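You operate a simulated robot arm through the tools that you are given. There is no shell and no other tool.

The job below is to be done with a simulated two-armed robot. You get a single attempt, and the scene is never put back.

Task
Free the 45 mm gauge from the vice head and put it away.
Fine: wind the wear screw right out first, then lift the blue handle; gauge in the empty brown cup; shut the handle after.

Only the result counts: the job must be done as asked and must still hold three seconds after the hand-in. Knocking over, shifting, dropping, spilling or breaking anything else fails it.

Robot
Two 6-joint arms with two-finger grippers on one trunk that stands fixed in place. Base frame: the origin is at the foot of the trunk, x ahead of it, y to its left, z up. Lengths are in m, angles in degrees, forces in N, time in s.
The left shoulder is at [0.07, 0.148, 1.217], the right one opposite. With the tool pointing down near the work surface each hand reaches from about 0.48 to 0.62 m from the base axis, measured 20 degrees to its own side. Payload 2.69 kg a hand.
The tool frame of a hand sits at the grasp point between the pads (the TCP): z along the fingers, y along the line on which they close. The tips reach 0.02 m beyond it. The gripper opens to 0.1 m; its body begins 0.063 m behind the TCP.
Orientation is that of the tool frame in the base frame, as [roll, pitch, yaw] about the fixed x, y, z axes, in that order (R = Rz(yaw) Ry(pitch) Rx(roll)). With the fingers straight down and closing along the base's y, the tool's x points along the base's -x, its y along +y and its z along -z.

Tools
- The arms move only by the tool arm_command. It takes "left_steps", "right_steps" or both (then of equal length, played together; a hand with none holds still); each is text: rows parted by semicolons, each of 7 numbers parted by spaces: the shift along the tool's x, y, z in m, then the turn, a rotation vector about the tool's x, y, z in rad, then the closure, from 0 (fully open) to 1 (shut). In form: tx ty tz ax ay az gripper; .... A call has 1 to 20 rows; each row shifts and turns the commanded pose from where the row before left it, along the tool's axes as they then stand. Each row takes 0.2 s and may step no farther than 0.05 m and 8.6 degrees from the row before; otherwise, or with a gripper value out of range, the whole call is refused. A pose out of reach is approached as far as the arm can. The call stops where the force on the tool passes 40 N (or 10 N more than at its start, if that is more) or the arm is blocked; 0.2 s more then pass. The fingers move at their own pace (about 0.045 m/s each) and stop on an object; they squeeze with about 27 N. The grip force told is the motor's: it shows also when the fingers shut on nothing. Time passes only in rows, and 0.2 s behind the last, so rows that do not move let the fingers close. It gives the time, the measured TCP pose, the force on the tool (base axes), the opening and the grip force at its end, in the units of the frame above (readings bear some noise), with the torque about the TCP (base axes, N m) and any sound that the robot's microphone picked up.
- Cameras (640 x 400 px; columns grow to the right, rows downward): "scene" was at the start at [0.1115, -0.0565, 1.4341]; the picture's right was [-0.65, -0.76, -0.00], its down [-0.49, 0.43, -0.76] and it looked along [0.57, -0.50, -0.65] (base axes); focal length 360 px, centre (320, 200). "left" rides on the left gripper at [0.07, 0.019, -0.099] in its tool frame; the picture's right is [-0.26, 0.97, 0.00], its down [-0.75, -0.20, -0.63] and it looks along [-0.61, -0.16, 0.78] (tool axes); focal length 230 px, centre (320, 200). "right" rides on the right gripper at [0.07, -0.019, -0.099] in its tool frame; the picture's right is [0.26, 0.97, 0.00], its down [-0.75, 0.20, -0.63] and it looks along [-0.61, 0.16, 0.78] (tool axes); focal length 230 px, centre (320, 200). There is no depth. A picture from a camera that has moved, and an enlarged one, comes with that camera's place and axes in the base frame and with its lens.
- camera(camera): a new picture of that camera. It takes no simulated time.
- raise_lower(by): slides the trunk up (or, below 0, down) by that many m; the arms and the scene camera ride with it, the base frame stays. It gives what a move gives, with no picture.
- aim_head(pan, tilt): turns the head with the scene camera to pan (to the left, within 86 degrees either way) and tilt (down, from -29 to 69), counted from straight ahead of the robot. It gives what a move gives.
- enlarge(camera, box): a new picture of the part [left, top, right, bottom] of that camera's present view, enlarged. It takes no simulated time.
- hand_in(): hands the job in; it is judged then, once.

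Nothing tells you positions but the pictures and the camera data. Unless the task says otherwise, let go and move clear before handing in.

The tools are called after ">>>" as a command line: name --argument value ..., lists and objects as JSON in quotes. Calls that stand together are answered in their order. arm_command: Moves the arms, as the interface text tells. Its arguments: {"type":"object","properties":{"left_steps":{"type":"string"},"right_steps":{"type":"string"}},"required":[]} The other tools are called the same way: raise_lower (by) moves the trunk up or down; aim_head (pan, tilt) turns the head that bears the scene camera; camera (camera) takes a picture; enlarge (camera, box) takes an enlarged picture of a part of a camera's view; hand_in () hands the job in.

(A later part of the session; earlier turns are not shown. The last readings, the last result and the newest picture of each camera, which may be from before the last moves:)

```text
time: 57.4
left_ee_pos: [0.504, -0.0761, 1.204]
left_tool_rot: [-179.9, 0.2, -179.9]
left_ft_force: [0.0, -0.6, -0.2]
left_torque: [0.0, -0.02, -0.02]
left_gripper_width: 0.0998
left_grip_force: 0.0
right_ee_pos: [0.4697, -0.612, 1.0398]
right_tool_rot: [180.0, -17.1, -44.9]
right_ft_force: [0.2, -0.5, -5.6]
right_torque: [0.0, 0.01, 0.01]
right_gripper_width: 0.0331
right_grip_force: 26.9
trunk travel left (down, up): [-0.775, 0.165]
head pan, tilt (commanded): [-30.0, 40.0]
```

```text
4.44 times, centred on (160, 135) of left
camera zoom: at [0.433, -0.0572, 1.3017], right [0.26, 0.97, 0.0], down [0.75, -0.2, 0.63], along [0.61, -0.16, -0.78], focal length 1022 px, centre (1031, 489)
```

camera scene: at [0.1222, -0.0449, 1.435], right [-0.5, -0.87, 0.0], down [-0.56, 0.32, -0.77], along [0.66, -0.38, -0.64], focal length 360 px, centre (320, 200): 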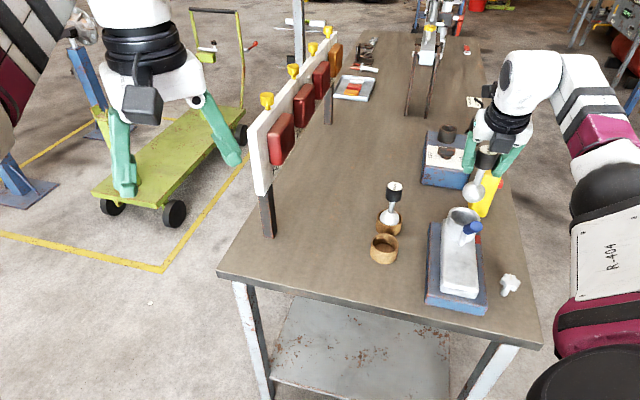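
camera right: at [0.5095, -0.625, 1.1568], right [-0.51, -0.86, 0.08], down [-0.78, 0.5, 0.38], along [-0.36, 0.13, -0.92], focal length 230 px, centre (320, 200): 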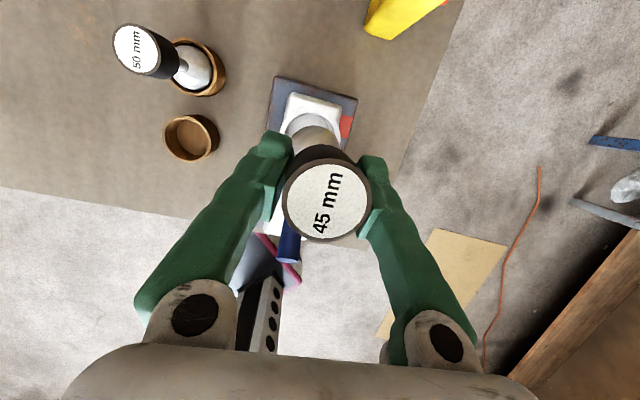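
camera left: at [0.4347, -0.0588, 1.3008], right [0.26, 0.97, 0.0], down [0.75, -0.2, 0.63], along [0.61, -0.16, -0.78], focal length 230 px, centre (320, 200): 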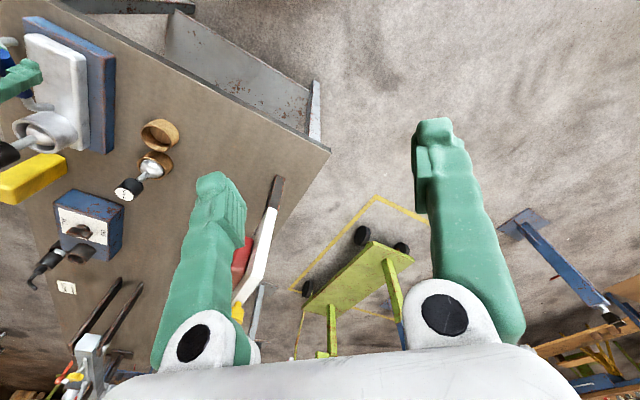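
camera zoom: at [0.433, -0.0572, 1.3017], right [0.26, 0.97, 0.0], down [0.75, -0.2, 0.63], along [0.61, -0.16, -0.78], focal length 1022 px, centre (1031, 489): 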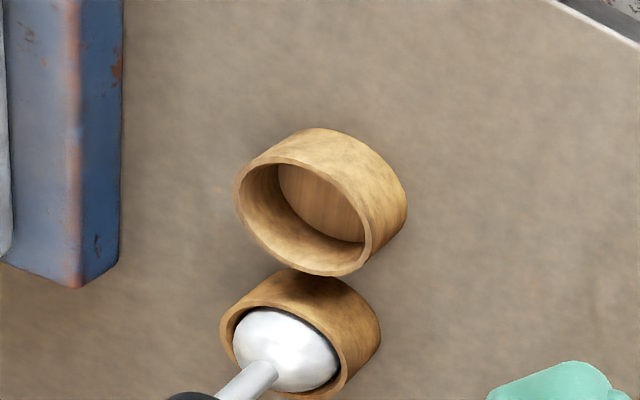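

The cup's rim centre comes out at about (0.550, -0.4665, 0.817), and the ball hangs at (0.467, -0.6126, 0.9675), 72 mm below the tool. I'll carry it sideways over the empty cup at this height.

>>> arm_command --right_steps "-0.0107 -0.0405 -0.0033 0 0 0 1; -0.0107 -0.0405 -0.0033 0 0 0 1; -0.0107 -0.0405 -0.0033 0 0 0 1; -0.0107 -0.0405 -0.0033 0 0 0 1"

>>> camera --camera "scene"

>>> camera --camera "right"

>>> camera --camera "left"

```text
time: 58.4
left_ee_pos: [0.5038, -0.0744, 1.2018]
left_tool_rot: [-179.9, 0.0, -179.7]
left_ft_force: [1.5, 0.1, -1.1]
left_torque: [0.0, 0.06, 0.01]
left_gripper_width: 0.0998
left_grip_force: 0.1
right_ee_pos: [0.5566, -0.4643, 1.0414]
right_tool_rot: [179.9, -17.1, -44.9]
right_ft_force: [0.7, 1.2, -6.7]
right_torque: [0.01, 0.07, -0.04]
right_gripper_width: 0.0332
right_grip_force: 27.5
trunk travel left (down, up): [-0.775, 0.165]
head pan, tilt (commanded): [-30.0, 40.0]
```

```text
taken
camera scene: at [0.1246, -0.0425, 1.4348], right [-0.5, -0.87, 0.0], down [-0.56, 0.32, -0.76], along [0.66, -0.38, -0.64], focal length 360 px, centre (320, 200)
```

scene: 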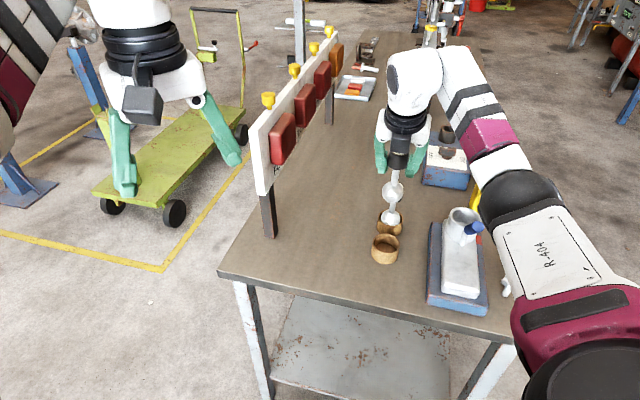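

```text
taken
camera right: at [0.5963, -0.4759, 1.1568], right [-0.51, -0.86, 0.08], down [-0.78, 0.5, 0.38], along [-0.37, 0.13, -0.92], focal length 230 px, centre (320, 200)
```

right: 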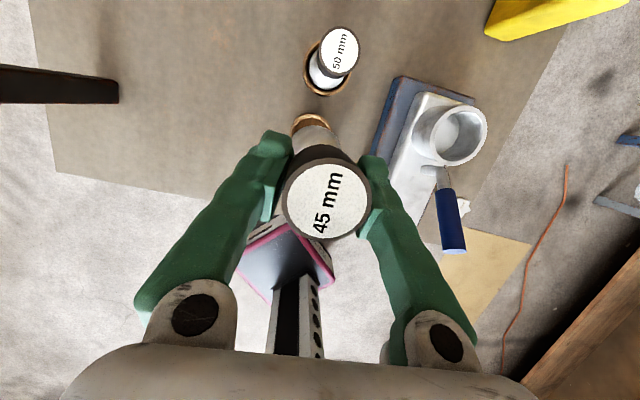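

```text
taken
camera left: at [0.4353, -0.0548, 1.3008], right [0.26, 0.97, 0.0], down [0.75, -0.2, 0.63], along [0.61, -0.16, -0.78], focal length 230 px, centre (320, 200)
```

left: 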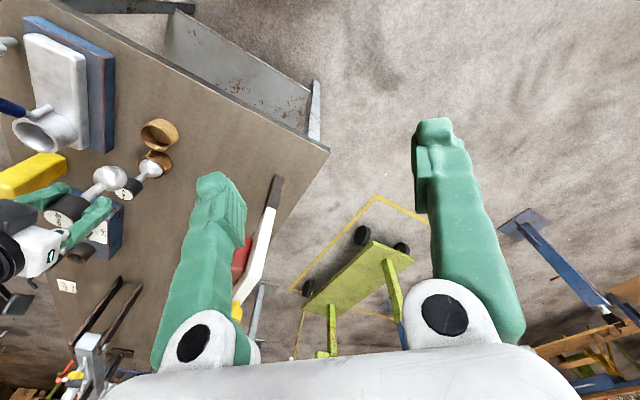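

The gauge is hanging over the empty cup and clear of the 50 mm one. I'll lower it partway and measure the alignment again.

>>> arm_command --right_steps "0 0 0 0 0 0 1; -0.0088 0 0.0287 0 0 0 1; -0.0088 0 0.0287 0 0 0 1; 0 0 0 0 0 0 1; 0 0 0 0 0 0 1"

>>> enlarge --camera "scene" --box '[350, 130, 430, 270]'

>>> enlarge --camera "right" --box '[240, 60, 400, 260]'

>>> enlarge --camera "left" --box '[80, 100, 220, 240]'

```text
time: 59.5
left_ee_pos: [0.5057, -0.0766, 1.2019]
left_tool_rot: [179.9, 0.1, 179.9]
left_ft_force: [-0.9, 0.8, 0.4]
left_torque: [-0.02, -0.02, 0.01]
left_gripper_width: 0.0999
left_grip_force: 0.1
right_ee_pos: [0.5537, -0.4658, 0.9802]
right_tool_rot: [-180.0, -17.2, -44.9]
right_ft_force: [0.4, -0.1, -6.6]
right_torque: [0.04, 0.04, 0.0]
right_gripper_width: 0.0333
right_grip_force: 27.0
trunk travel left (down, up): [-0.775, 0.165]
head pan, tilt (commanded): [-30.0, 40.0]
```

```text
2.86 times, centred on (390, 200) of scene
camera zoom: at [0.1226, -0.0444, 1.435], right [-0.5, -0.87, 0.0], down [-0.56, 0.32, -0.77], along [0.66, -0.38, -0.64], focal length 1029 px, centre (120, 200)
```

zoom: 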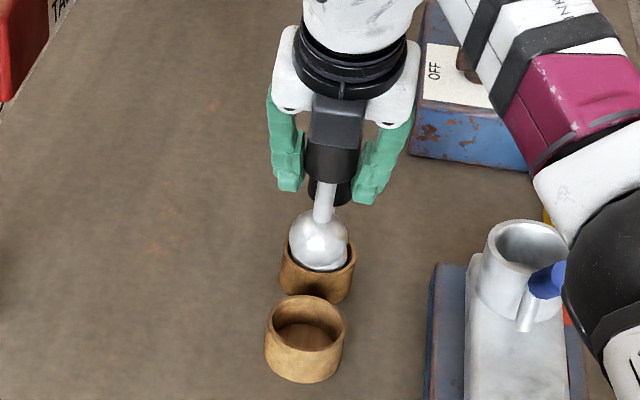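

```text
2.00 times, centred on (320, 160) of right
camera zoom: at [0.5942, -0.4784, 1.097], right [-0.51, -0.86, 0.08], down [-0.78, 0.5, 0.38], along [-0.36, 0.13, -0.92], focal length 460 px, centre (320, 280)
```

zoom: 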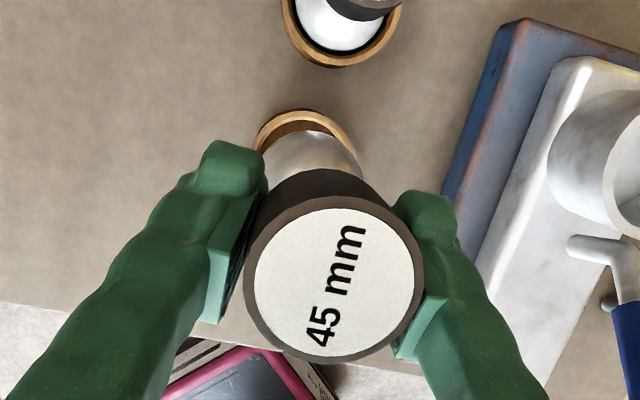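

```text
2.86 times, centred on (150, 170) of left
camera zoom: at [0.4334, -0.0567, 1.3016], right [0.26, 0.97, 0.0], down [0.75, -0.2, 0.63], along [0.61, -0.16, -0.78], focal length 657 px, centre (806, 286)
```

zoom: 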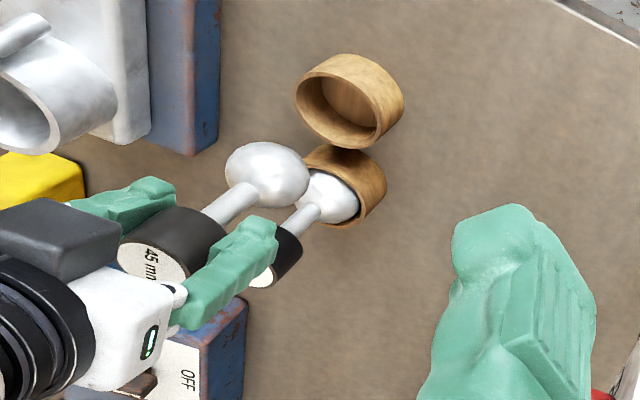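

The ball is about 3.5 mm off the cup's centre and its bottom is about 6 cm above the rim. I'll trim that and lower until the ball is just above the rim.

>>> arm_command --right_steps "-0.0029 0.001 -0.0009 0 0 0 1; -0.0089 0 0.0287 0 0 0 1; -0.0083 0 0.0268 0 0 0 1; 0 0 0 0 0 0 1"

>>> enlarge --camera "scene" --box '[350, 160, 430, 280]'

>>> enlarge --camera "left" --box '[100, 90, 220, 210]'

>>> enlarge --camera "right" --box '[240, 60, 400, 260]'

```text
time: 60.5
left_ee_pos: [0.5034, -0.0756, 1.2024]
left_tool_rot: [-180.0, 0.1, -179.9]
left_ft_force: [0.2, 0.4, -0.3]
left_torque: [0.01, -0.01, 0.01]
left_gripper_width: 0.1001
left_grip_force: 0.0
right_ee_pos: [0.5504, -0.4657, 0.9219]
right_tool_rot: [-180.0, -17.2, -44.9]
right_ft_force: [0.1, -0.3, -6.3]
right_torque: [0.06, 0.04, -0.01]
right_gripper_width: 0.0329
right_grip_force: 26.8
trunk travel left (down, up): [-0.775, 0.165]
head pan, tilt (commanded): [-30.0, 40.0]
```

```text
3.33 times, centred on (390, 220) of scene
camera zoom: at [0.1222, -0.0446, 1.435], right [-0.5, -0.87, 0.0], down [-0.56, 0.32, -0.77], along [0.66, -0.38, -0.64], focal length 1201 px, centre (87, 133)
```

zoom: 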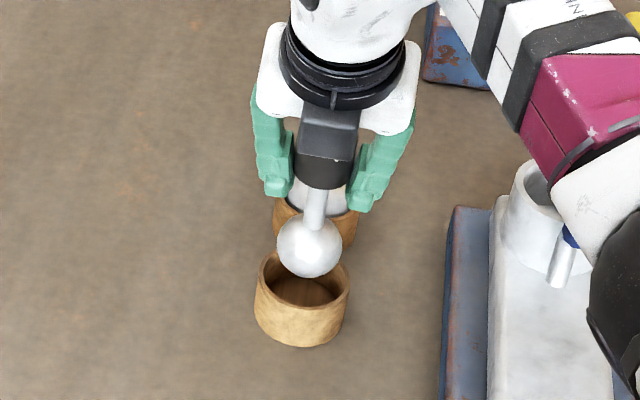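

```text
3.33 times, centred on (160, 150) of left
camera zoom: at [0.433, -0.0569, 1.3017], right [0.26, 0.97, 0.0], down [0.75, -0.2, 0.63], along [0.61, -0.16, -0.78], focal length 767 px, centre (853, 367)
```

zoom: 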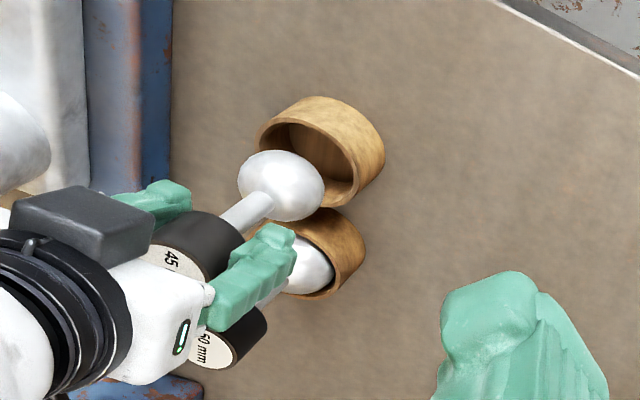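

```text
2.00 times, centred on (320, 160) of right
camera zoom: at [0.59, -0.4773, 1.0381], right [-0.51, -0.86, 0.08], down [-0.78, 0.5, 0.38], along [-0.36, 0.13, -0.92], focal length 460 px, centre (320, 280)
```

zoom: 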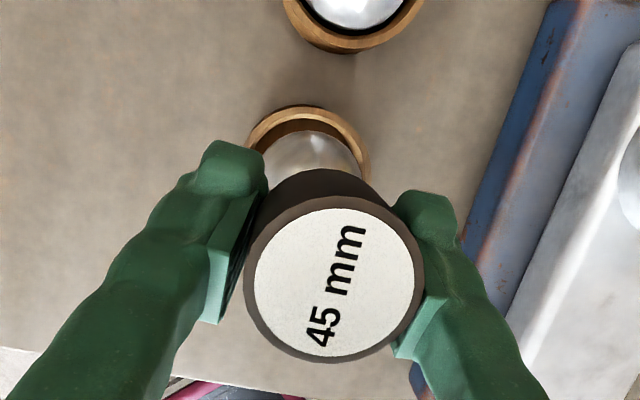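

The ball is centred over the cup within about 2 mm and just above the rim. I'll lower it slowly, watching the load.

>>> arm_command --right_steps "-0.0018 0 0.0057 0 0 0 1; -0.0018 0 0.0057 0 0 0 1; -0.0018 0 0.0057 0 0 0 1; -0.0018 0 0.0057 0 0 0 1; 0 0 0 0 0 0 1"

>>> enlarge --camera "scene" --box '[350, 160, 430, 280]'

>>> enlarge --camera "left" --box '[100, 90, 220, 210]'

```text
time: 61.8
left_ee_pos: [0.5034, -0.0773, 1.2017]
left_tool_rot: [180.0, 0.1, -179.9]
left_ft_force: [-0.2, 0.8, 0.2]
left_torque: [0.01, 0.0, -0.02]
left_gripper_width: 0.1001
left_grip_force: 0.1
right_ee_pos: [0.5505, -0.4657, 0.9002]
right_tool_rot: [180.0, -17.1, -44.8]
right_ft_force: [0.4, -0.2, -7.0]
right_torque: [0.03, 0.03, -0.01]
right_gripper_width: 0.0332
right_grip_force: 27.2
trunk travel left (down, up): [-0.775, 0.165]
head pan, tilt (commanded): [-30.0, 40.0]
```

```text
3.33 times, centred on (390, 220) of scene
camera zoom: at [0.1228, -0.0449, 1.4349], right [-0.5, -0.87, 0.0], down [-0.56, 0.32, -0.76], along [0.66, -0.38, -0.64], focal length 1201 px, centre (87, 133)
```

zoom: 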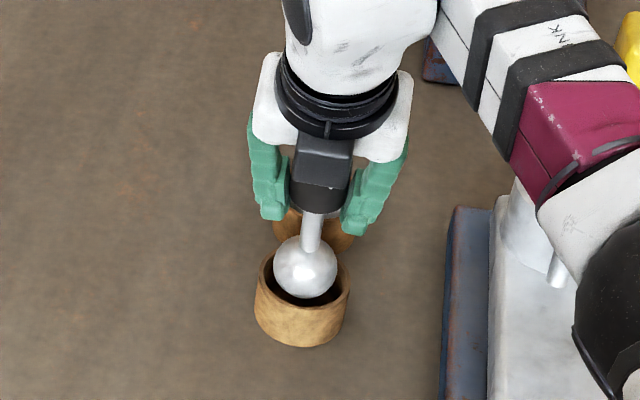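

```text
3.33 times, centred on (160, 150) of left
camera zoom: at [0.4335, -0.0571, 1.3015], right [0.26, 0.97, 0.0], down [0.75, -0.2, 0.63], along [0.61, -0.16, -0.78], focal length 767 px, centre (853, 367)
```

zoom: 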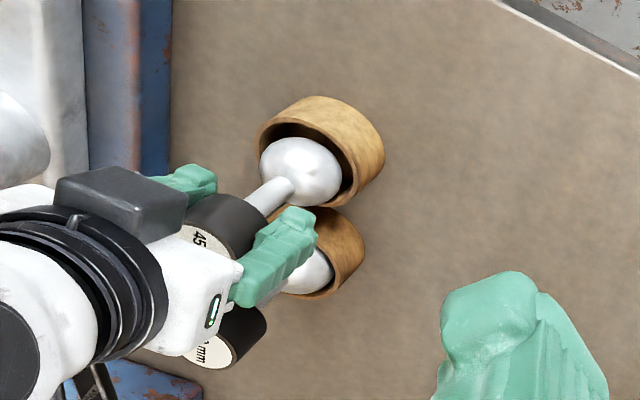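

The ball is entering the cup cleanly with no contact yet. I'll continue in 3 mm steps.

>>> arm_command --right_steps "-0.0009 0 0.0029 0 0 0 1; -0.0009 0 0.0029 0 0 0 1; -0.0009 0 0.0029 0 0 0 1; -0.0009 0 0.0029 0 0 0 1; 0 0 0 0 0 0 1"

>>> enlarge --camera "scene" --box '[350, 160, 430, 280]'

>>> enlarge --camera "left" --box '[100, 90, 220, 210]'

```text
time: 63.0
left_ee_pos: [0.5038, -0.0756, 1.2015]
left_tool_rot: [-180.0, 0.1, -179.9]
left_ft_force: [0.5, 0.0, 0.0]
left_torque: [0.01, -0.01, 0.0]
left_gripper_width: 0.1
left_grip_force: 0.1
right_ee_pos: [0.5515, -0.463, 0.8881]
right_tool_rot: [180.0, -17.1, -44.9]
right_ft_force: [-0.2, 0.2, -6.8]
right_torque: [0.0, -0.01, 0.01]
right_gripper_width: 0.033
right_grip_force: 27.3
trunk travel left (down, up): [-0.775, 0.165]
head pan, tilt (commanded): [-30.0, 40.0]
```

```text
3.33 times, centred on (390, 220) of scene
camera zoom: at [0.1228, -0.0449, 1.4349], right [-0.5, -0.87, 0.0], down [-0.56, 0.32, -0.76], along [0.66, -0.38, -0.64], focal length 1201 px, centre (87, 133)
```

zoom: 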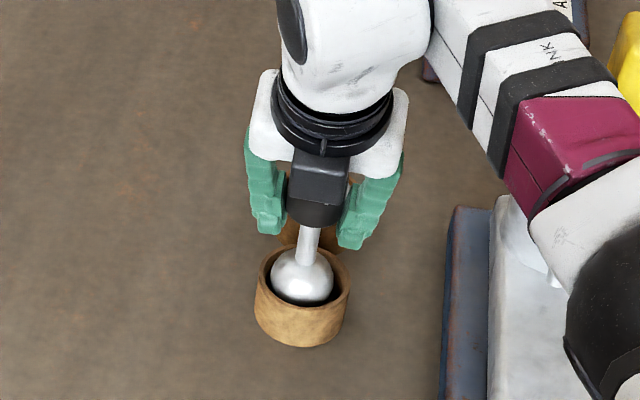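

```text
3.33 times, centred on (160, 150) of left
camera zoom: at [0.4336, -0.0571, 1.3015], right [0.26, 0.97, 0.0], down [0.75, -0.2, 0.63], along [0.61, -0.16, -0.78], focal length 767 px, centre (853, 367)
```

zoom: 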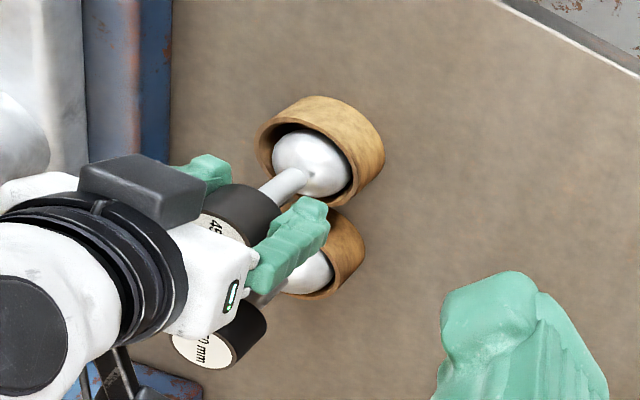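

It's still hanging free at 6.8 N. I'll keep lowering.

>>> arm_command --right_steps "-0.0009 0 0.0029 0 0 0 1; -0.0009 0 0.0029 0 0 0 1; 0 0 0 0 0 0 1"

```text
time: 63.8
left_ee_pos: [0.5026, -0.075, 1.2034]
left_tool_rot: [180.0, 0.2, -179.9]
left_ft_force: [0.9, -0.3, 0.0]
left_torque: [0.01, 0.01, -0.01]
left_gripper_width: 0.0998
left_grip_force: 0.1
right_ee_pos: [0.5521, -0.4618, 0.8834]
right_tool_rot: [-179.9, -17.6, -45.0]
right_ft_force: [0.4, -1.7, 5.7]
right_torque: [-0.12, 0.08, 0.03]
right_gripper_width: 0.0329
right_grip_force: 27.1
trunk travel left (down, up): [-0.775, 0.165]
head pan, tilt (commanded): [-30.0, 40.0]
```

The ball has touched the cup floor, with a 5.7 N upward push. I'll ease up slightly to neutral, then look before releasing.

>>> arm_command --right_steps "0.0002 0 -0.0006 0 0 0 1; 0 0 0 0 0 0 1"

>>> enlarge --camera "scene" --box '[350, 160, 430, 280]'

>>> enlarge --camera "left" --box '[100, 90, 220, 210]'

>>> camera --camera "right"

```text
time: 64.3
left_ee_pos: [0.5022, -0.076, 1.2039]
left_tool_rot: [-179.9, 0.2, -179.9]
left_ft_force: [-1.4, -0.5, 0.2]
left_torque: [0.01, 0.02, -0.02]
left_gripper_width: 0.1002
left_grip_force: 0.0
right_ee_pos: [0.5516, -0.4622, 0.884]
right_tool_rot: [-179.8, -17.3, -44.8]
right_ft_force: [3.2, -1.5, 5.6]
right_torque: [-0.11, -0.23, -0.03]
right_gripper_width: 0.033
right_grip_force: 26.9
trunk travel left (down, up): [-0.775, 0.165]
head pan, tilt (commanded): [-30.0, 40.0]
```

```text
3.33 times, centred on (390, 220) of scene
camera zoom: at [0.121, -0.0431, 1.4352], right [-0.5, -0.87, 0.0], down [-0.56, 0.32, -0.77], along [0.66, -0.38, -0.64], focal length 1201 px, centre (87, 133)
```

zoom: 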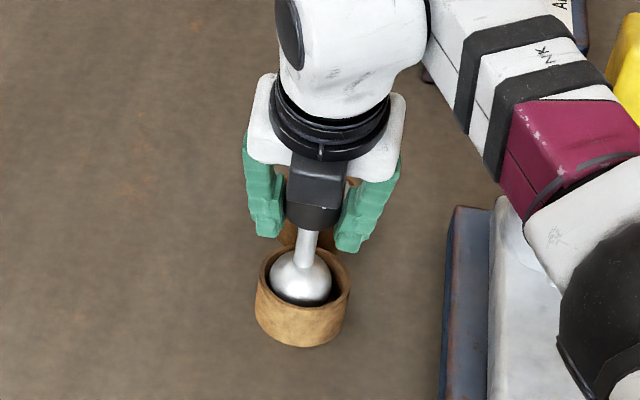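

```text
3.33 times, centred on (160, 150) of left
camera zoom: at [0.4319, -0.0554, 1.3022], right [0.26, 0.97, 0.0], down [0.75, -0.2, 0.63], along [0.61, -0.16, -0.78], focal length 767 px, centre (853, 367)
```

zoom: 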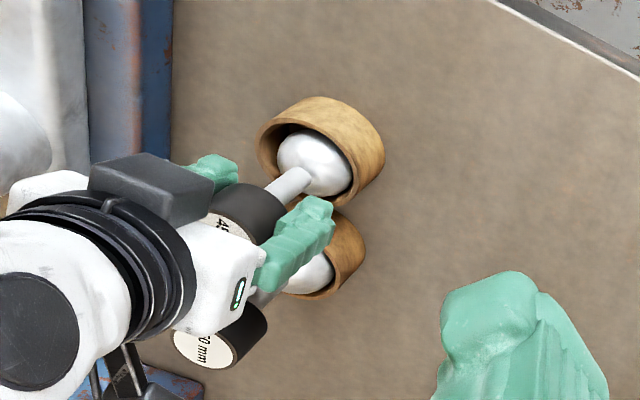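

```text
taken
camera right: at [0.5913, -0.4749, 1.001], right [-0.51, -0.86, 0.08], down [-0.78, 0.5, 0.38], along [-0.36, 0.13, -0.92], focal length 230 px, centre (320, 200)
```

right: 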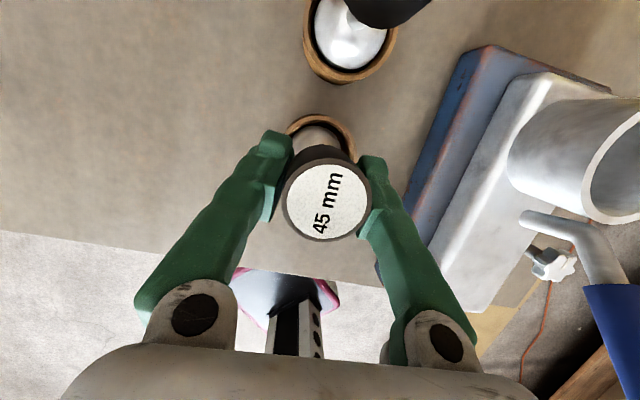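

The ball rests on the cup floor, centred. I'll ease up another millimetre and open the fingers.

>>> arm_command --right_steps "0.0003 0 -0.001 0 0 0 1; 0 0 0 0 0 0 0.9; 0 0 0 0 0 0 0.6; 0 0 0 0 0 0 0.4; 0 0 0 0 0 0 0.35; 0 0 0 0 0 0 0.35"

>>> camera --camera "right"

>>> enlarge --camera "scene" --box '[350, 160, 430, 280]'

>>> enlarge --camera "left" --box '[100, 90, 220, 210]'

```text
time: 65.8
left_ee_pos: [0.5038, -0.0762, 1.2033]
left_tool_rot: [-180.0, 0.1, -180.0]
left_ft_force: [-0.2, -0.2, 0.1]
left_torque: [-0.04, 0.01, 0.03]
left_gripper_width: 0.1
left_grip_force: 0.0
right_ee_pos: [0.5517, -0.4625, 0.8843]
right_tool_rot: [-180.0, -17.2, -44.9]
right_ft_force: [0.1, 0.8, 1.1]
right_torque: [-0.04, -0.01, -0.03]
right_gripper_width: 0.065
right_grip_force: 0.0
trunk travel left (down, up): [-0.775, 0.165]
head pan, tilt (commanded): [-30.0, 40.0]
```

```text
taken
camera right: at [0.591, -0.4751, 1.0008], right [-0.51, -0.86, 0.08], down [-0.78, 0.5, 0.38], along [-0.36, 0.13, -0.92], focal length 230 px, centre (320, 200)
```

right: 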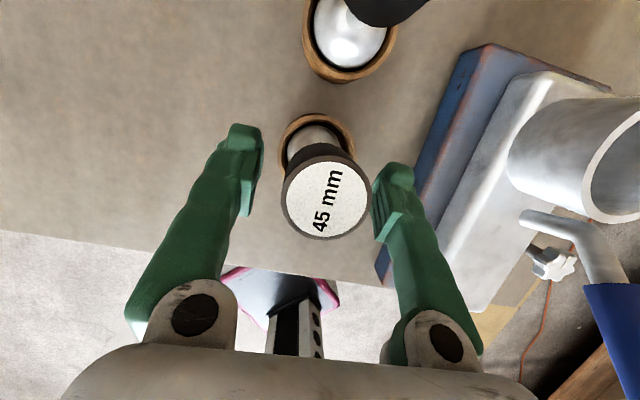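

```text
3.33 times, centred on (390, 220) of scene
camera zoom: at [0.1213, -0.0436, 1.4351], right [-0.5, -0.87, 0.0], down [-0.56, 0.32, -0.77], along [0.66, -0.38, -0.64], focal length 1201 px, centre (87, 133)
```

zoom: 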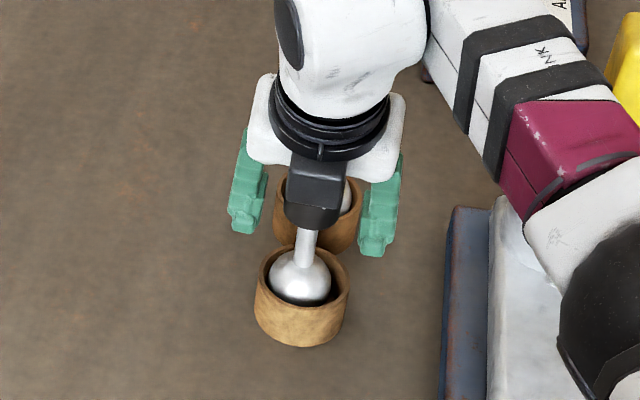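

```text
3.33 times, centred on (160, 150) of left
camera zoom: at [0.4322, -0.056, 1.3021], right [0.26, 0.97, 0.0], down [0.75, -0.2, 0.63], along [0.61, -0.16, -0.78], focal length 767 px, centre (853, 367)
```

zoom: 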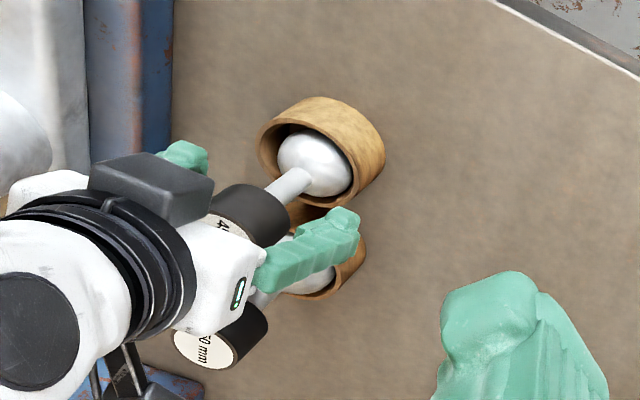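

The gauge stands on its own in the cup and the fingers are clear of it. I'll withdraw straight up.

>>> arm_command --right_steps "0.0044 0 -0.0143 0 0 0 0.35; 0.0089 0 -0.0287 0 0 0 0.35; 0.0089 0 -0.0287 0 0 0 0.35; 0.0089 0 -0.0287 0 0 0 0.35; 0.0089 0 -0.0287 0 0 0 0.35"

>>> enlarge --camera "scene" --box '[350, 160, 430, 280]'

>>> enlarge --camera "left" --box '[80, 70, 220, 220]'

>>> camera --camera "right"

```text
time: 67.0
left_ee_pos: [0.5014, -0.0757, 1.2027]
left_tool_rot: [-179.9, 0.2, -180.0]
left_ft_force: [-0.4, -0.2, -0.4]
left_torque: [0.03, 0.01, -0.02]
left_gripper_width: 0.0999
left_grip_force: 0.1
right_ee_pos: [0.5499, -0.4633, 1.02]
right_tool_rot: [180.0, -17.2, -44.8]
right_ft_force: [-0.6, -0.2, 0.0]
right_torque: [0.0, -0.02, 0.0]
right_gripper_width: 0.0655
right_grip_force: 0.0
trunk travel left (down, up): [-0.775, 0.165]
head pan, tilt (commanded): [-30.0, 40.0]
```

```text
3.33 times, centred on (390, 220) of scene
camera zoom: at [0.1208, -0.043, 1.4352], right [-0.5, -0.87, 0.0], down [-0.56, 0.32, -0.77], along [0.66, -0.38, -0.64], focal length 1201 px, centre (87, 133)
```

zoom: 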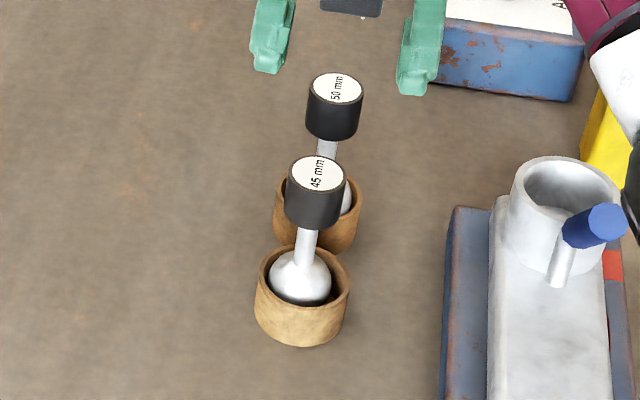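

```text
2.67 times, centred on (150, 145) of left
camera zoom: at [0.4318, -0.0554, 1.3022], right [0.26, 0.97, 0.0], down [0.75, -0.2, 0.63], along [0.61, -0.16, -0.77], focal length 614 px, centre (773, 347)
```

zoom: 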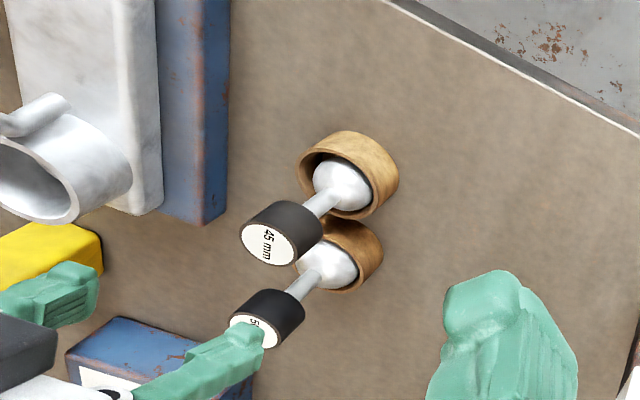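

```text
taken
camera right: at [0.589, -0.4769, 1.1371], right [-0.51, -0.86, 0.08], down [-0.78, 0.5, 0.38], along [-0.36, 0.13, -0.92], focal length 230 px, centre (320, 200)
```

right: 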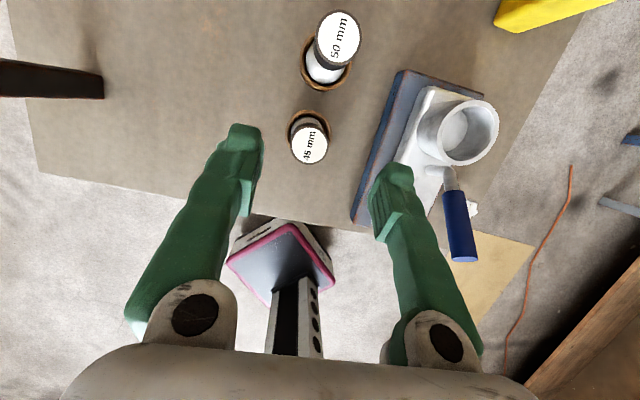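

The 45 mm gauge now stands upright in the brown cup beside the untouched 50 mm one. The handle's end is at u≈0.661, z≈0.962, 48° up, and its pivot works out at u≈0.705, z≈0.860. I'll straighten the tool, close the fingers and bring them behind the handle so I can push it shut.

>>> arm_command --right_steps "0.0089 0 -0.0287 0 0 0 0.35; -0.0382 0 -0.0118 0 0 0 0.35; 0 0 0 0 -0.15 0 0.6; 0 0 0 0 -0.15 0 1; 0 0 0 0 0 0 1"

```text
time: 68.2
left_ee_pos: [0.501, -0.0752, 1.2037]
left_tool_rot: [-179.9, 0.2, -179.8]
left_ft_force: [-0.1, 0.1, 0.1]
left_torque: [-0.01, 0.0, -0.02]
left_gripper_width: 0.1
left_grip_force: 0.0
right_ee_pos: [0.5202, -0.4364, 1.0498]
right_tool_rot: [-180.0, 0.1, -44.9]
right_ft_force: [0.8, -0.5, 0.1]
right_torque: [-0.01, -0.04, 0.01]
right_gripper_width: 0.0001
right_grip_force: 3.4
trunk travel left (down, up): [-0.775, 0.165]
head pan, tilt (commanded): [-30.0, 40.0]
```

The tool is upright again with the fingers closed. I'll move across to above the gap between the handle and the vice cup.

>>> arm_command --right_steps "0.0084 0.0405 0 0 0 0 1; 0.0084 0.0405 0 0 0 0 1; 0.0084 0.0405 0 0 0 0 1; 0.0084 0.0405 0 0 0 0 1; 0 0 0 0 0 0 1"

>>> camera --camera "right"

>>> enlarge --camera "scene" --box '[420, 130, 540, 280]'

>>> enlarge --camera "left" --box '[0, 40, 200, 220]'

```text
time: 69.3
left_ee_pos: [0.5037, -0.075, 1.2033]
left_tool_rot: [180.0, 0.2, -179.9]
left_ft_force: [-0.5, 0.3, 0.1]
left_torque: [0.01, 0.03, -0.04]
left_gripper_width: 0.0999
left_grip_force: 0.1
right_ee_pos: [0.4332, -0.5734, 1.0515]
right_tool_rot: [180.0, 0.1, -44.9]
right_ft_force: [0.8, 0.8, 0.0]
right_torque: [-0.02, -0.03, -0.02]
right_gripper_width: 0.0002
right_grip_force: 26.8
trunk travel left (down, up): [-0.775, 0.165]
head pan, tilt (commanded): [-30.0, 40.0]
```

```text
taken
camera right: at [0.4955, -0.6081, 1.1521], right [-0.5, -0.87, 0.0], down [-0.67, 0.39, 0.63], along [-0.55, 0.31, -0.78], focal length 230 px, centre (320, 200)
```

right: 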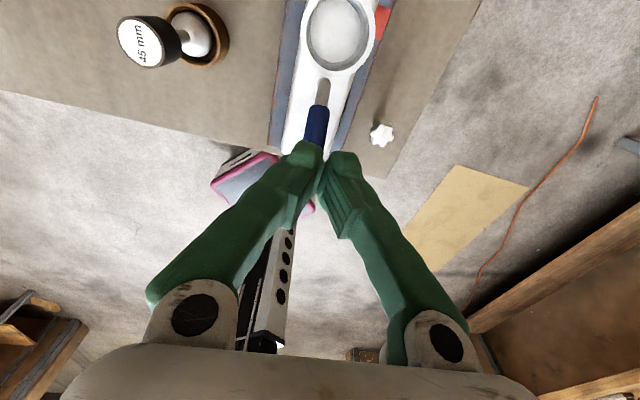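

```text
2.67 times, centred on (480, 205) of scene
camera zoom: at [0.1215, -0.0436, 1.4351], right [-0.5, -0.87, 0.0], down [-0.56, 0.32, -0.77], along [0.66, -0.38, -0.64], focal length 961 px, centre (-107, 187)
```

zoom: 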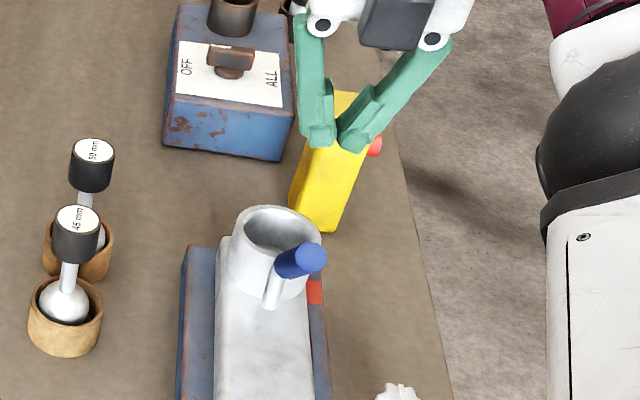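

```text
2.22 times, centred on (100, 130) of left
camera zoom: at [0.4324, -0.0559, 1.302], right [0.26, 0.97, 0.0], down [0.75, -0.2, 0.63], along [0.61, -0.16, -0.78], focal length 511 px, centre (809, 356)
```

zoom: 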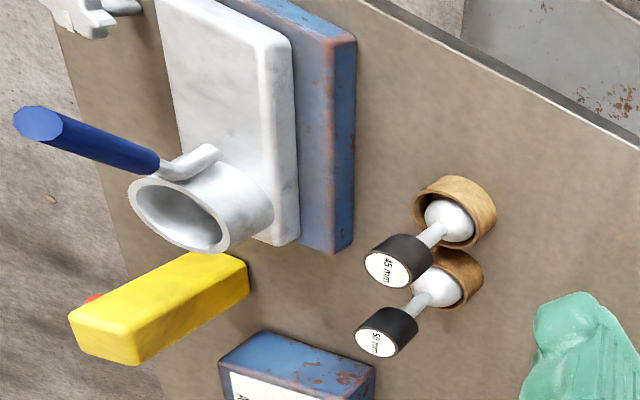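

The fingertips are above the space behind the handle. I'll descend to a tip height of about 0.957, level with the handle's upper end.

>>> arm_command --right_steps "0 0.001 0.04 0 0 0 1; 0 0.001 0.0345 0 0 0 1; 0 0 0 0 0 0 1"

>>> camera --camera "right"

>>> enlarge --camera "scene" --box '[420, 130, 540, 280]'

>>> enlarge --camera "left" --box '[0, 40, 200, 220]'

```text
time: 70.2
left_ee_pos: [0.5022, -0.0749, 1.2032]
left_tool_rot: [-179.8, 0.3, -179.9]
left_ft_force: [0.5, 0.1, -0.4]
left_torque: [0.01, 0.01, 0.01]
left_gripper_width: 0.0999
left_grip_force: 0.0
right_ee_pos: [0.4321, -0.5737, 0.9747]
right_tool_rot: [180.0, -0.1, -44.9]
right_ft_force: [-0.1, -0.6, 0.0]
right_torque: [0.03, 0.01, 0.01]
right_gripper_width: 0.0
right_grip_force: 26.6
trunk travel left (down, up): [-0.775, 0.165]
head pan, tilt (commanded): [-30.0, 40.0]
```

```text
taken
camera right: at [0.4937, -0.6094, 1.0751], right [-0.5, -0.87, 0.0], down [-0.67, 0.39, 0.63], along [-0.54, 0.31, -0.78], focal length 230 px, centre (320, 200)
```

right: 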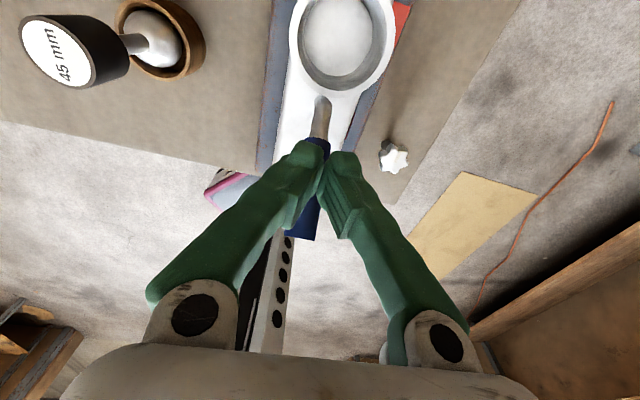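

```text
2.67 times, centred on (480, 205) of scene
camera zoom: at [0.121, -0.0427, 1.4352], right [-0.5, -0.87, 0.0], down [-0.56, 0.32, -0.77], along [0.66, -0.38, -0.64], focal length 961 px, centre (-107, 187)
```

zoom: 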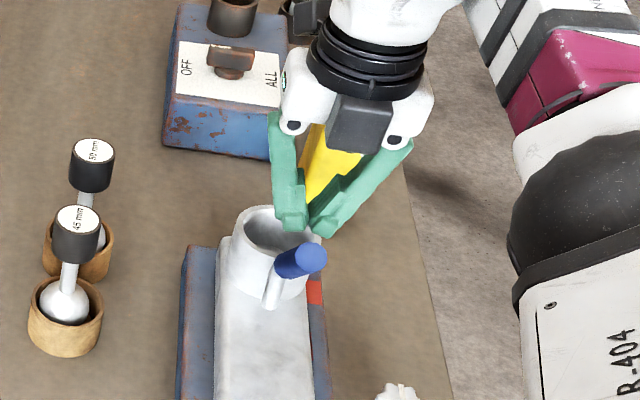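

```text
2.22 times, centred on (100, 130) of left
camera zoom: at [0.4319, -0.0552, 1.3022], right [0.26, 0.97, 0.0], down [0.75, -0.2, 0.63], along [0.61, -0.16, -0.78], focal length 511 px, centre (809, 356)
```

zoom: 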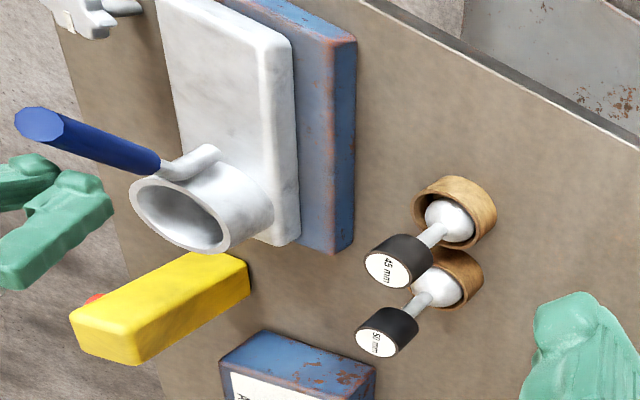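

The closed fingertips sit just behind the raised handle, clear of the vice cup. I'll push it toward the robot and down along its arc, the first part now.

>>> arm_command --right_steps "-0.012 0 0 0 0 0 1; -0.0107 0 -0.0025 0 0 0 1; -0.0067 0 0.0024 0 0 0 1; -0.0066 0 0.0024 0 0 0 1; -0.0078 0 0.0042 0 0 0 1; -0.0077 0 0.0043 0 0 0 1"

>>> camera --camera "right"

>>> enlarge --camera "scene" --box '[420, 130, 540, 280]'

>>> enlarge --camera "left" --box '[0, 0, 150, 180]'

```text
time: 71.5
left_ee_pos: [0.5013, -0.0761, 1.204]
left_tool_rot: [180.0, 0.2, -179.9]
left_ft_force: [0.9, 1.1, 0.4]
left_torque: [0.0, -0.01, 0.01]
left_gripper_width: 0.1002
left_grip_force: 0.2
right_ee_pos: [0.3935, -0.5393, 0.963]
right_tool_rot: [-179.9, -0.1, -44.9]
right_ft_force: [-0.1, 1.0, 2.3]
right_torque: [0.03, -0.05, 0.0]
right_gripper_width: 0.0001
right_grip_force: 26.9
trunk travel left (down, up): [-0.775, 0.165]
head pan, tilt (commanded): [-30.0, 40.0]
```

```text
taken
camera right: at [0.457, -0.575, 1.0635], right [-0.5, -0.87, 0.0], down [-0.67, 0.39, 0.63], along [-0.54, 0.31, -0.78], focal length 230 px, centre (320, 200)
```

right: 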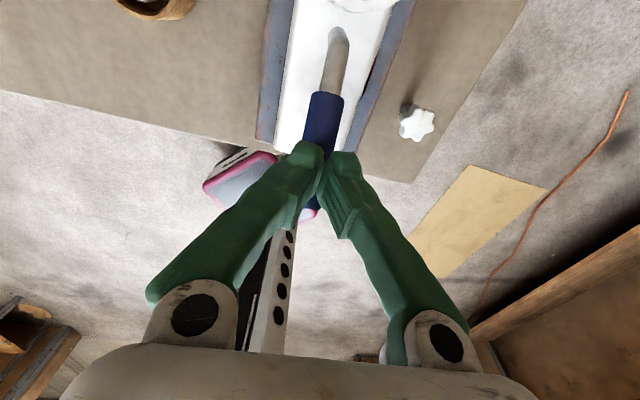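

```text
2.67 times, centred on (480, 205) of scene
camera zoom: at [0.121, -0.0436, 1.4352], right [-0.5, -0.87, 0.0], down [-0.56, 0.32, -0.77], along [0.66, -0.38, -0.64], focal length 961 px, centre (-107, 187)
```

zoom: 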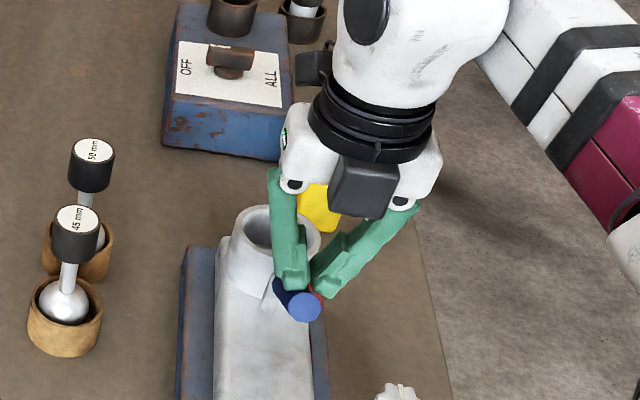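

```text
2.22 times, centred on (75, 90) of left
camera zoom: at [0.4319, -0.056, 1.3022], right [0.26, 0.97, 0.0], down [0.75, -0.2, 0.63], along [0.61, -0.16, -0.78], focal length 511 px, centre (864, 444)
```

zoom: 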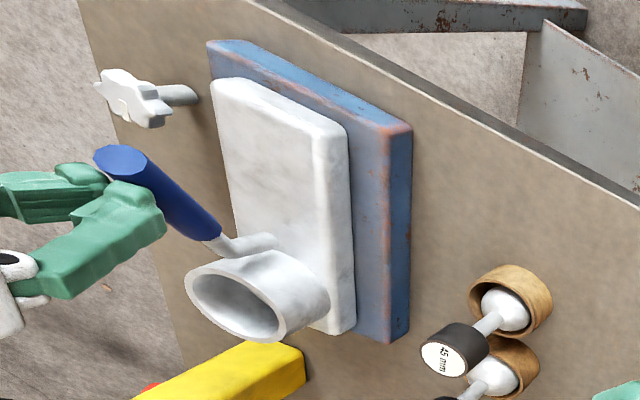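

The handle is closing under the push, now about 30° up. I'll continue down the rest of the arc.

>>> arm_command --right_steps "-0.0069 0 0.0055 0 0 0 1; -0.0069 0 0.0055 0 0 0 1; -0.0059 0 0.0066 0 0 0 1; -0.0058 0 0.0067 0 0 0 1; -0.0046 0 0.0075 0 0 0 1; -0.0046 0 0.0076 0 0 0 1"

>>> camera --camera "right"

>>> enlarge --camera "scene" --box '[420, 130, 540, 280]'

>>> enlarge --camera "left" --box '[0, 0, 150, 180]'

```text
time: 73.0
left_ee_pos: [0.5026, -0.0755, 1.2025]
left_tool_rot: [180.0, 0.2, -179.8]
left_ft_force: [0.4, 0.0, -0.4]
left_torque: [-0.04, -0.01, 0.0]
left_gripper_width: 0.1
left_grip_force: 0.0
right_ee_pos: [0.3674, -0.5151, 0.9251]
right_tool_rot: [-180.0, -0.2, -45.0]
right_ft_force: [0.2, -0.1, 0.3]
right_torque: [0.01, 0.0, -0.03]
right_gripper_width: 0.0001
right_grip_force: 26.9
trunk travel left (down, up): [-0.775, 0.165]
head pan, tilt (commanded): [-30.0, 40.0]
```

```text
taken
camera right: at [0.4308, -0.5499, 1.0251], right [-0.5, -0.87, 0.0], down [-0.67, 0.39, 0.63], along [-0.54, 0.31, -0.78], focal length 230 px, centre (320, 200)
```

right: 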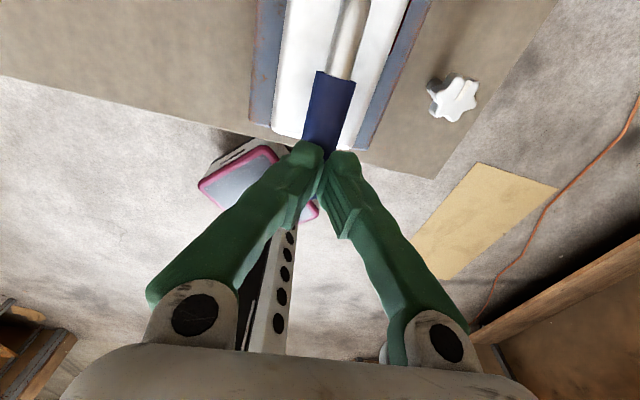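

```text
2.67 times, centred on (480, 205) of scene
camera zoom: at [0.1211, -0.0437, 1.4351], right [-0.5, -0.87, 0.0], down [-0.56, 0.32, -0.77], along [0.66, -0.38, -0.64], focal length 961 px, centre (-107, 187)
```

zoom: 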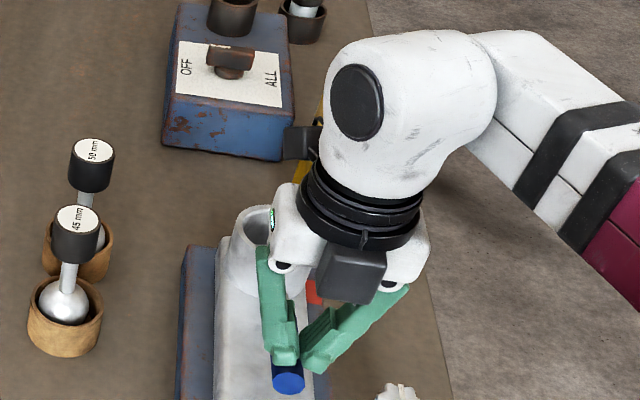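

```text
2.22 times, centred on (75, 90) of left
camera zoom: at [0.432, -0.056, 1.3021], right [0.26, 0.97, 0.0], down [0.75, -0.2, 0.63], along [0.61, -0.16, -0.78], focal length 511 px, centre (864, 444)
```

zoom: 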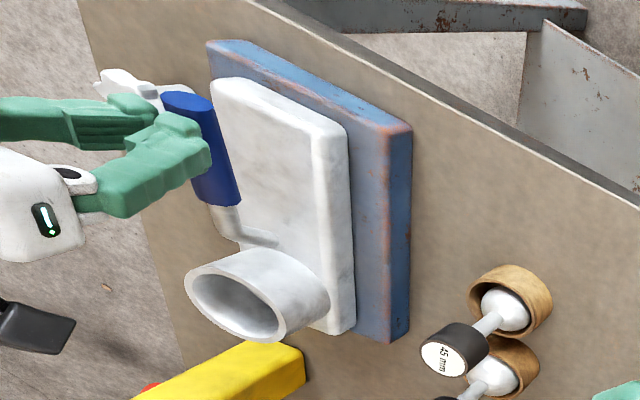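

The handle is nearly shut; its end seems about a centimetre above its original place and there's no contact force. I'll press straight down until it seats.

>>> arm_command --right_steps "0 0 0.004 0 0 0 1; 0 0 0.004 0 0 0 1; 0 0 0.003 0 0 0 1"

>>> enlarge --camera "scene" --box '[420, 170, 540, 320]'

```text
time: 73.8
left_ee_pos: [0.5008, -0.0733, 1.2044]
left_tool_rot: [-179.8, 0.4, -179.9]
left_ft_force: [0.6, -1.0, 0.6]
left_torque: [-0.02, -0.03, -0.05]
left_gripper_width: 0.0998
left_grip_force: 0.1
right_ee_pos: [0.3676, -0.5132, 0.9181]
right_tool_rot: [-180.0, -0.4, -44.9]
right_ft_force: [2.3, -4.5, 23.7]
right_torque: [0.15, 0.02, -0.01]
right_gripper_width: 0.0
right_grip_force: 26.8
trunk travel left (down, up): [-0.775, 0.165]
head pan, tilt (commanded): [-30.0, 40.0]
```

```text
2.67 times, centred on (480, 245) of scene
camera zoom: at [0.1187, -0.0402, 1.4359], right [-0.5, -0.87, 0.0], down [-0.56, 0.32, -0.77], along [0.66, -0.38, -0.64], focal length 961 px, centre (-107, 80)
```

zoom: 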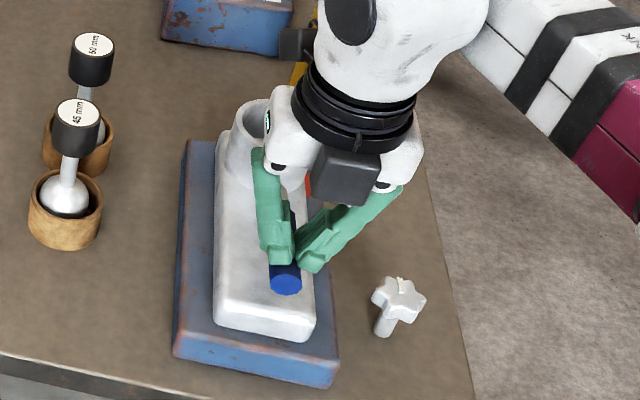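

The handle is back at its original level, with 24 N against the fingertips. I'll press a bit more to make sure it's fully seated, then back off.

>>> arm_command --right_steps "0 0 0.002 0 0 0 1; 0 0 0 0 0 0 1"

>>> enlarge --camera "left" --box '[0, 0, 150, 180]'

```text
time: 74.3
left_ee_pos: [0.4995, -0.0718, 1.2048]
left_tool_rot: [-179.6, 0.4, -179.8]
left_ft_force: [0.1, 0.2, 0.4]
left_torque: [0.03, 0.0, -0.01]
left_gripper_width: 0.0999
left_grip_force: 0.1
right_ee_pos: [0.3685, -0.5116, 0.919]
right_tool_rot: [-179.8, -0.8, -44.7]
right_ft_force: [-1.5, 5.0, 20.7]
right_torque: [0.27, 0.14, 0.05]
right_gripper_width: 0.006
right_grip_force: 29.6
trunk travel left (down, up): [-0.775, 0.165]
head pan, tilt (commanded): [-30.0, 40.0]
stopped in row 2 (right hand): the force on the tool passed its limit at 41 N (the readings are from after the stop); the commanded pose is now the measured one
```

```text
2.22 times, centred on (75, 90) of left
camera zoom: at [0.4289, -0.0516, 1.3034], right [0.26, 0.97, 0.0], down [0.75, -0.2, 0.64], along [0.61, -0.16, -0.77], focal length 511 px, centre (864, 444)
```

zoom: 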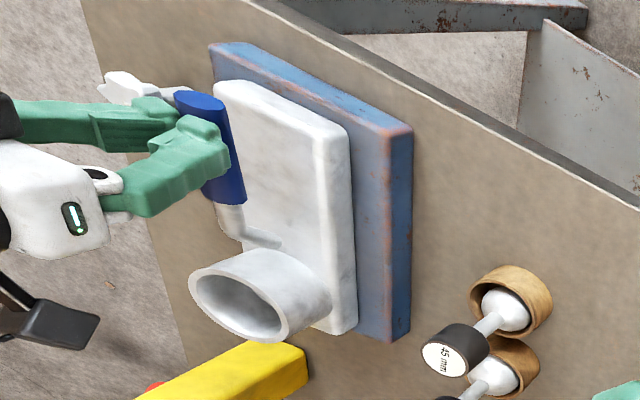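

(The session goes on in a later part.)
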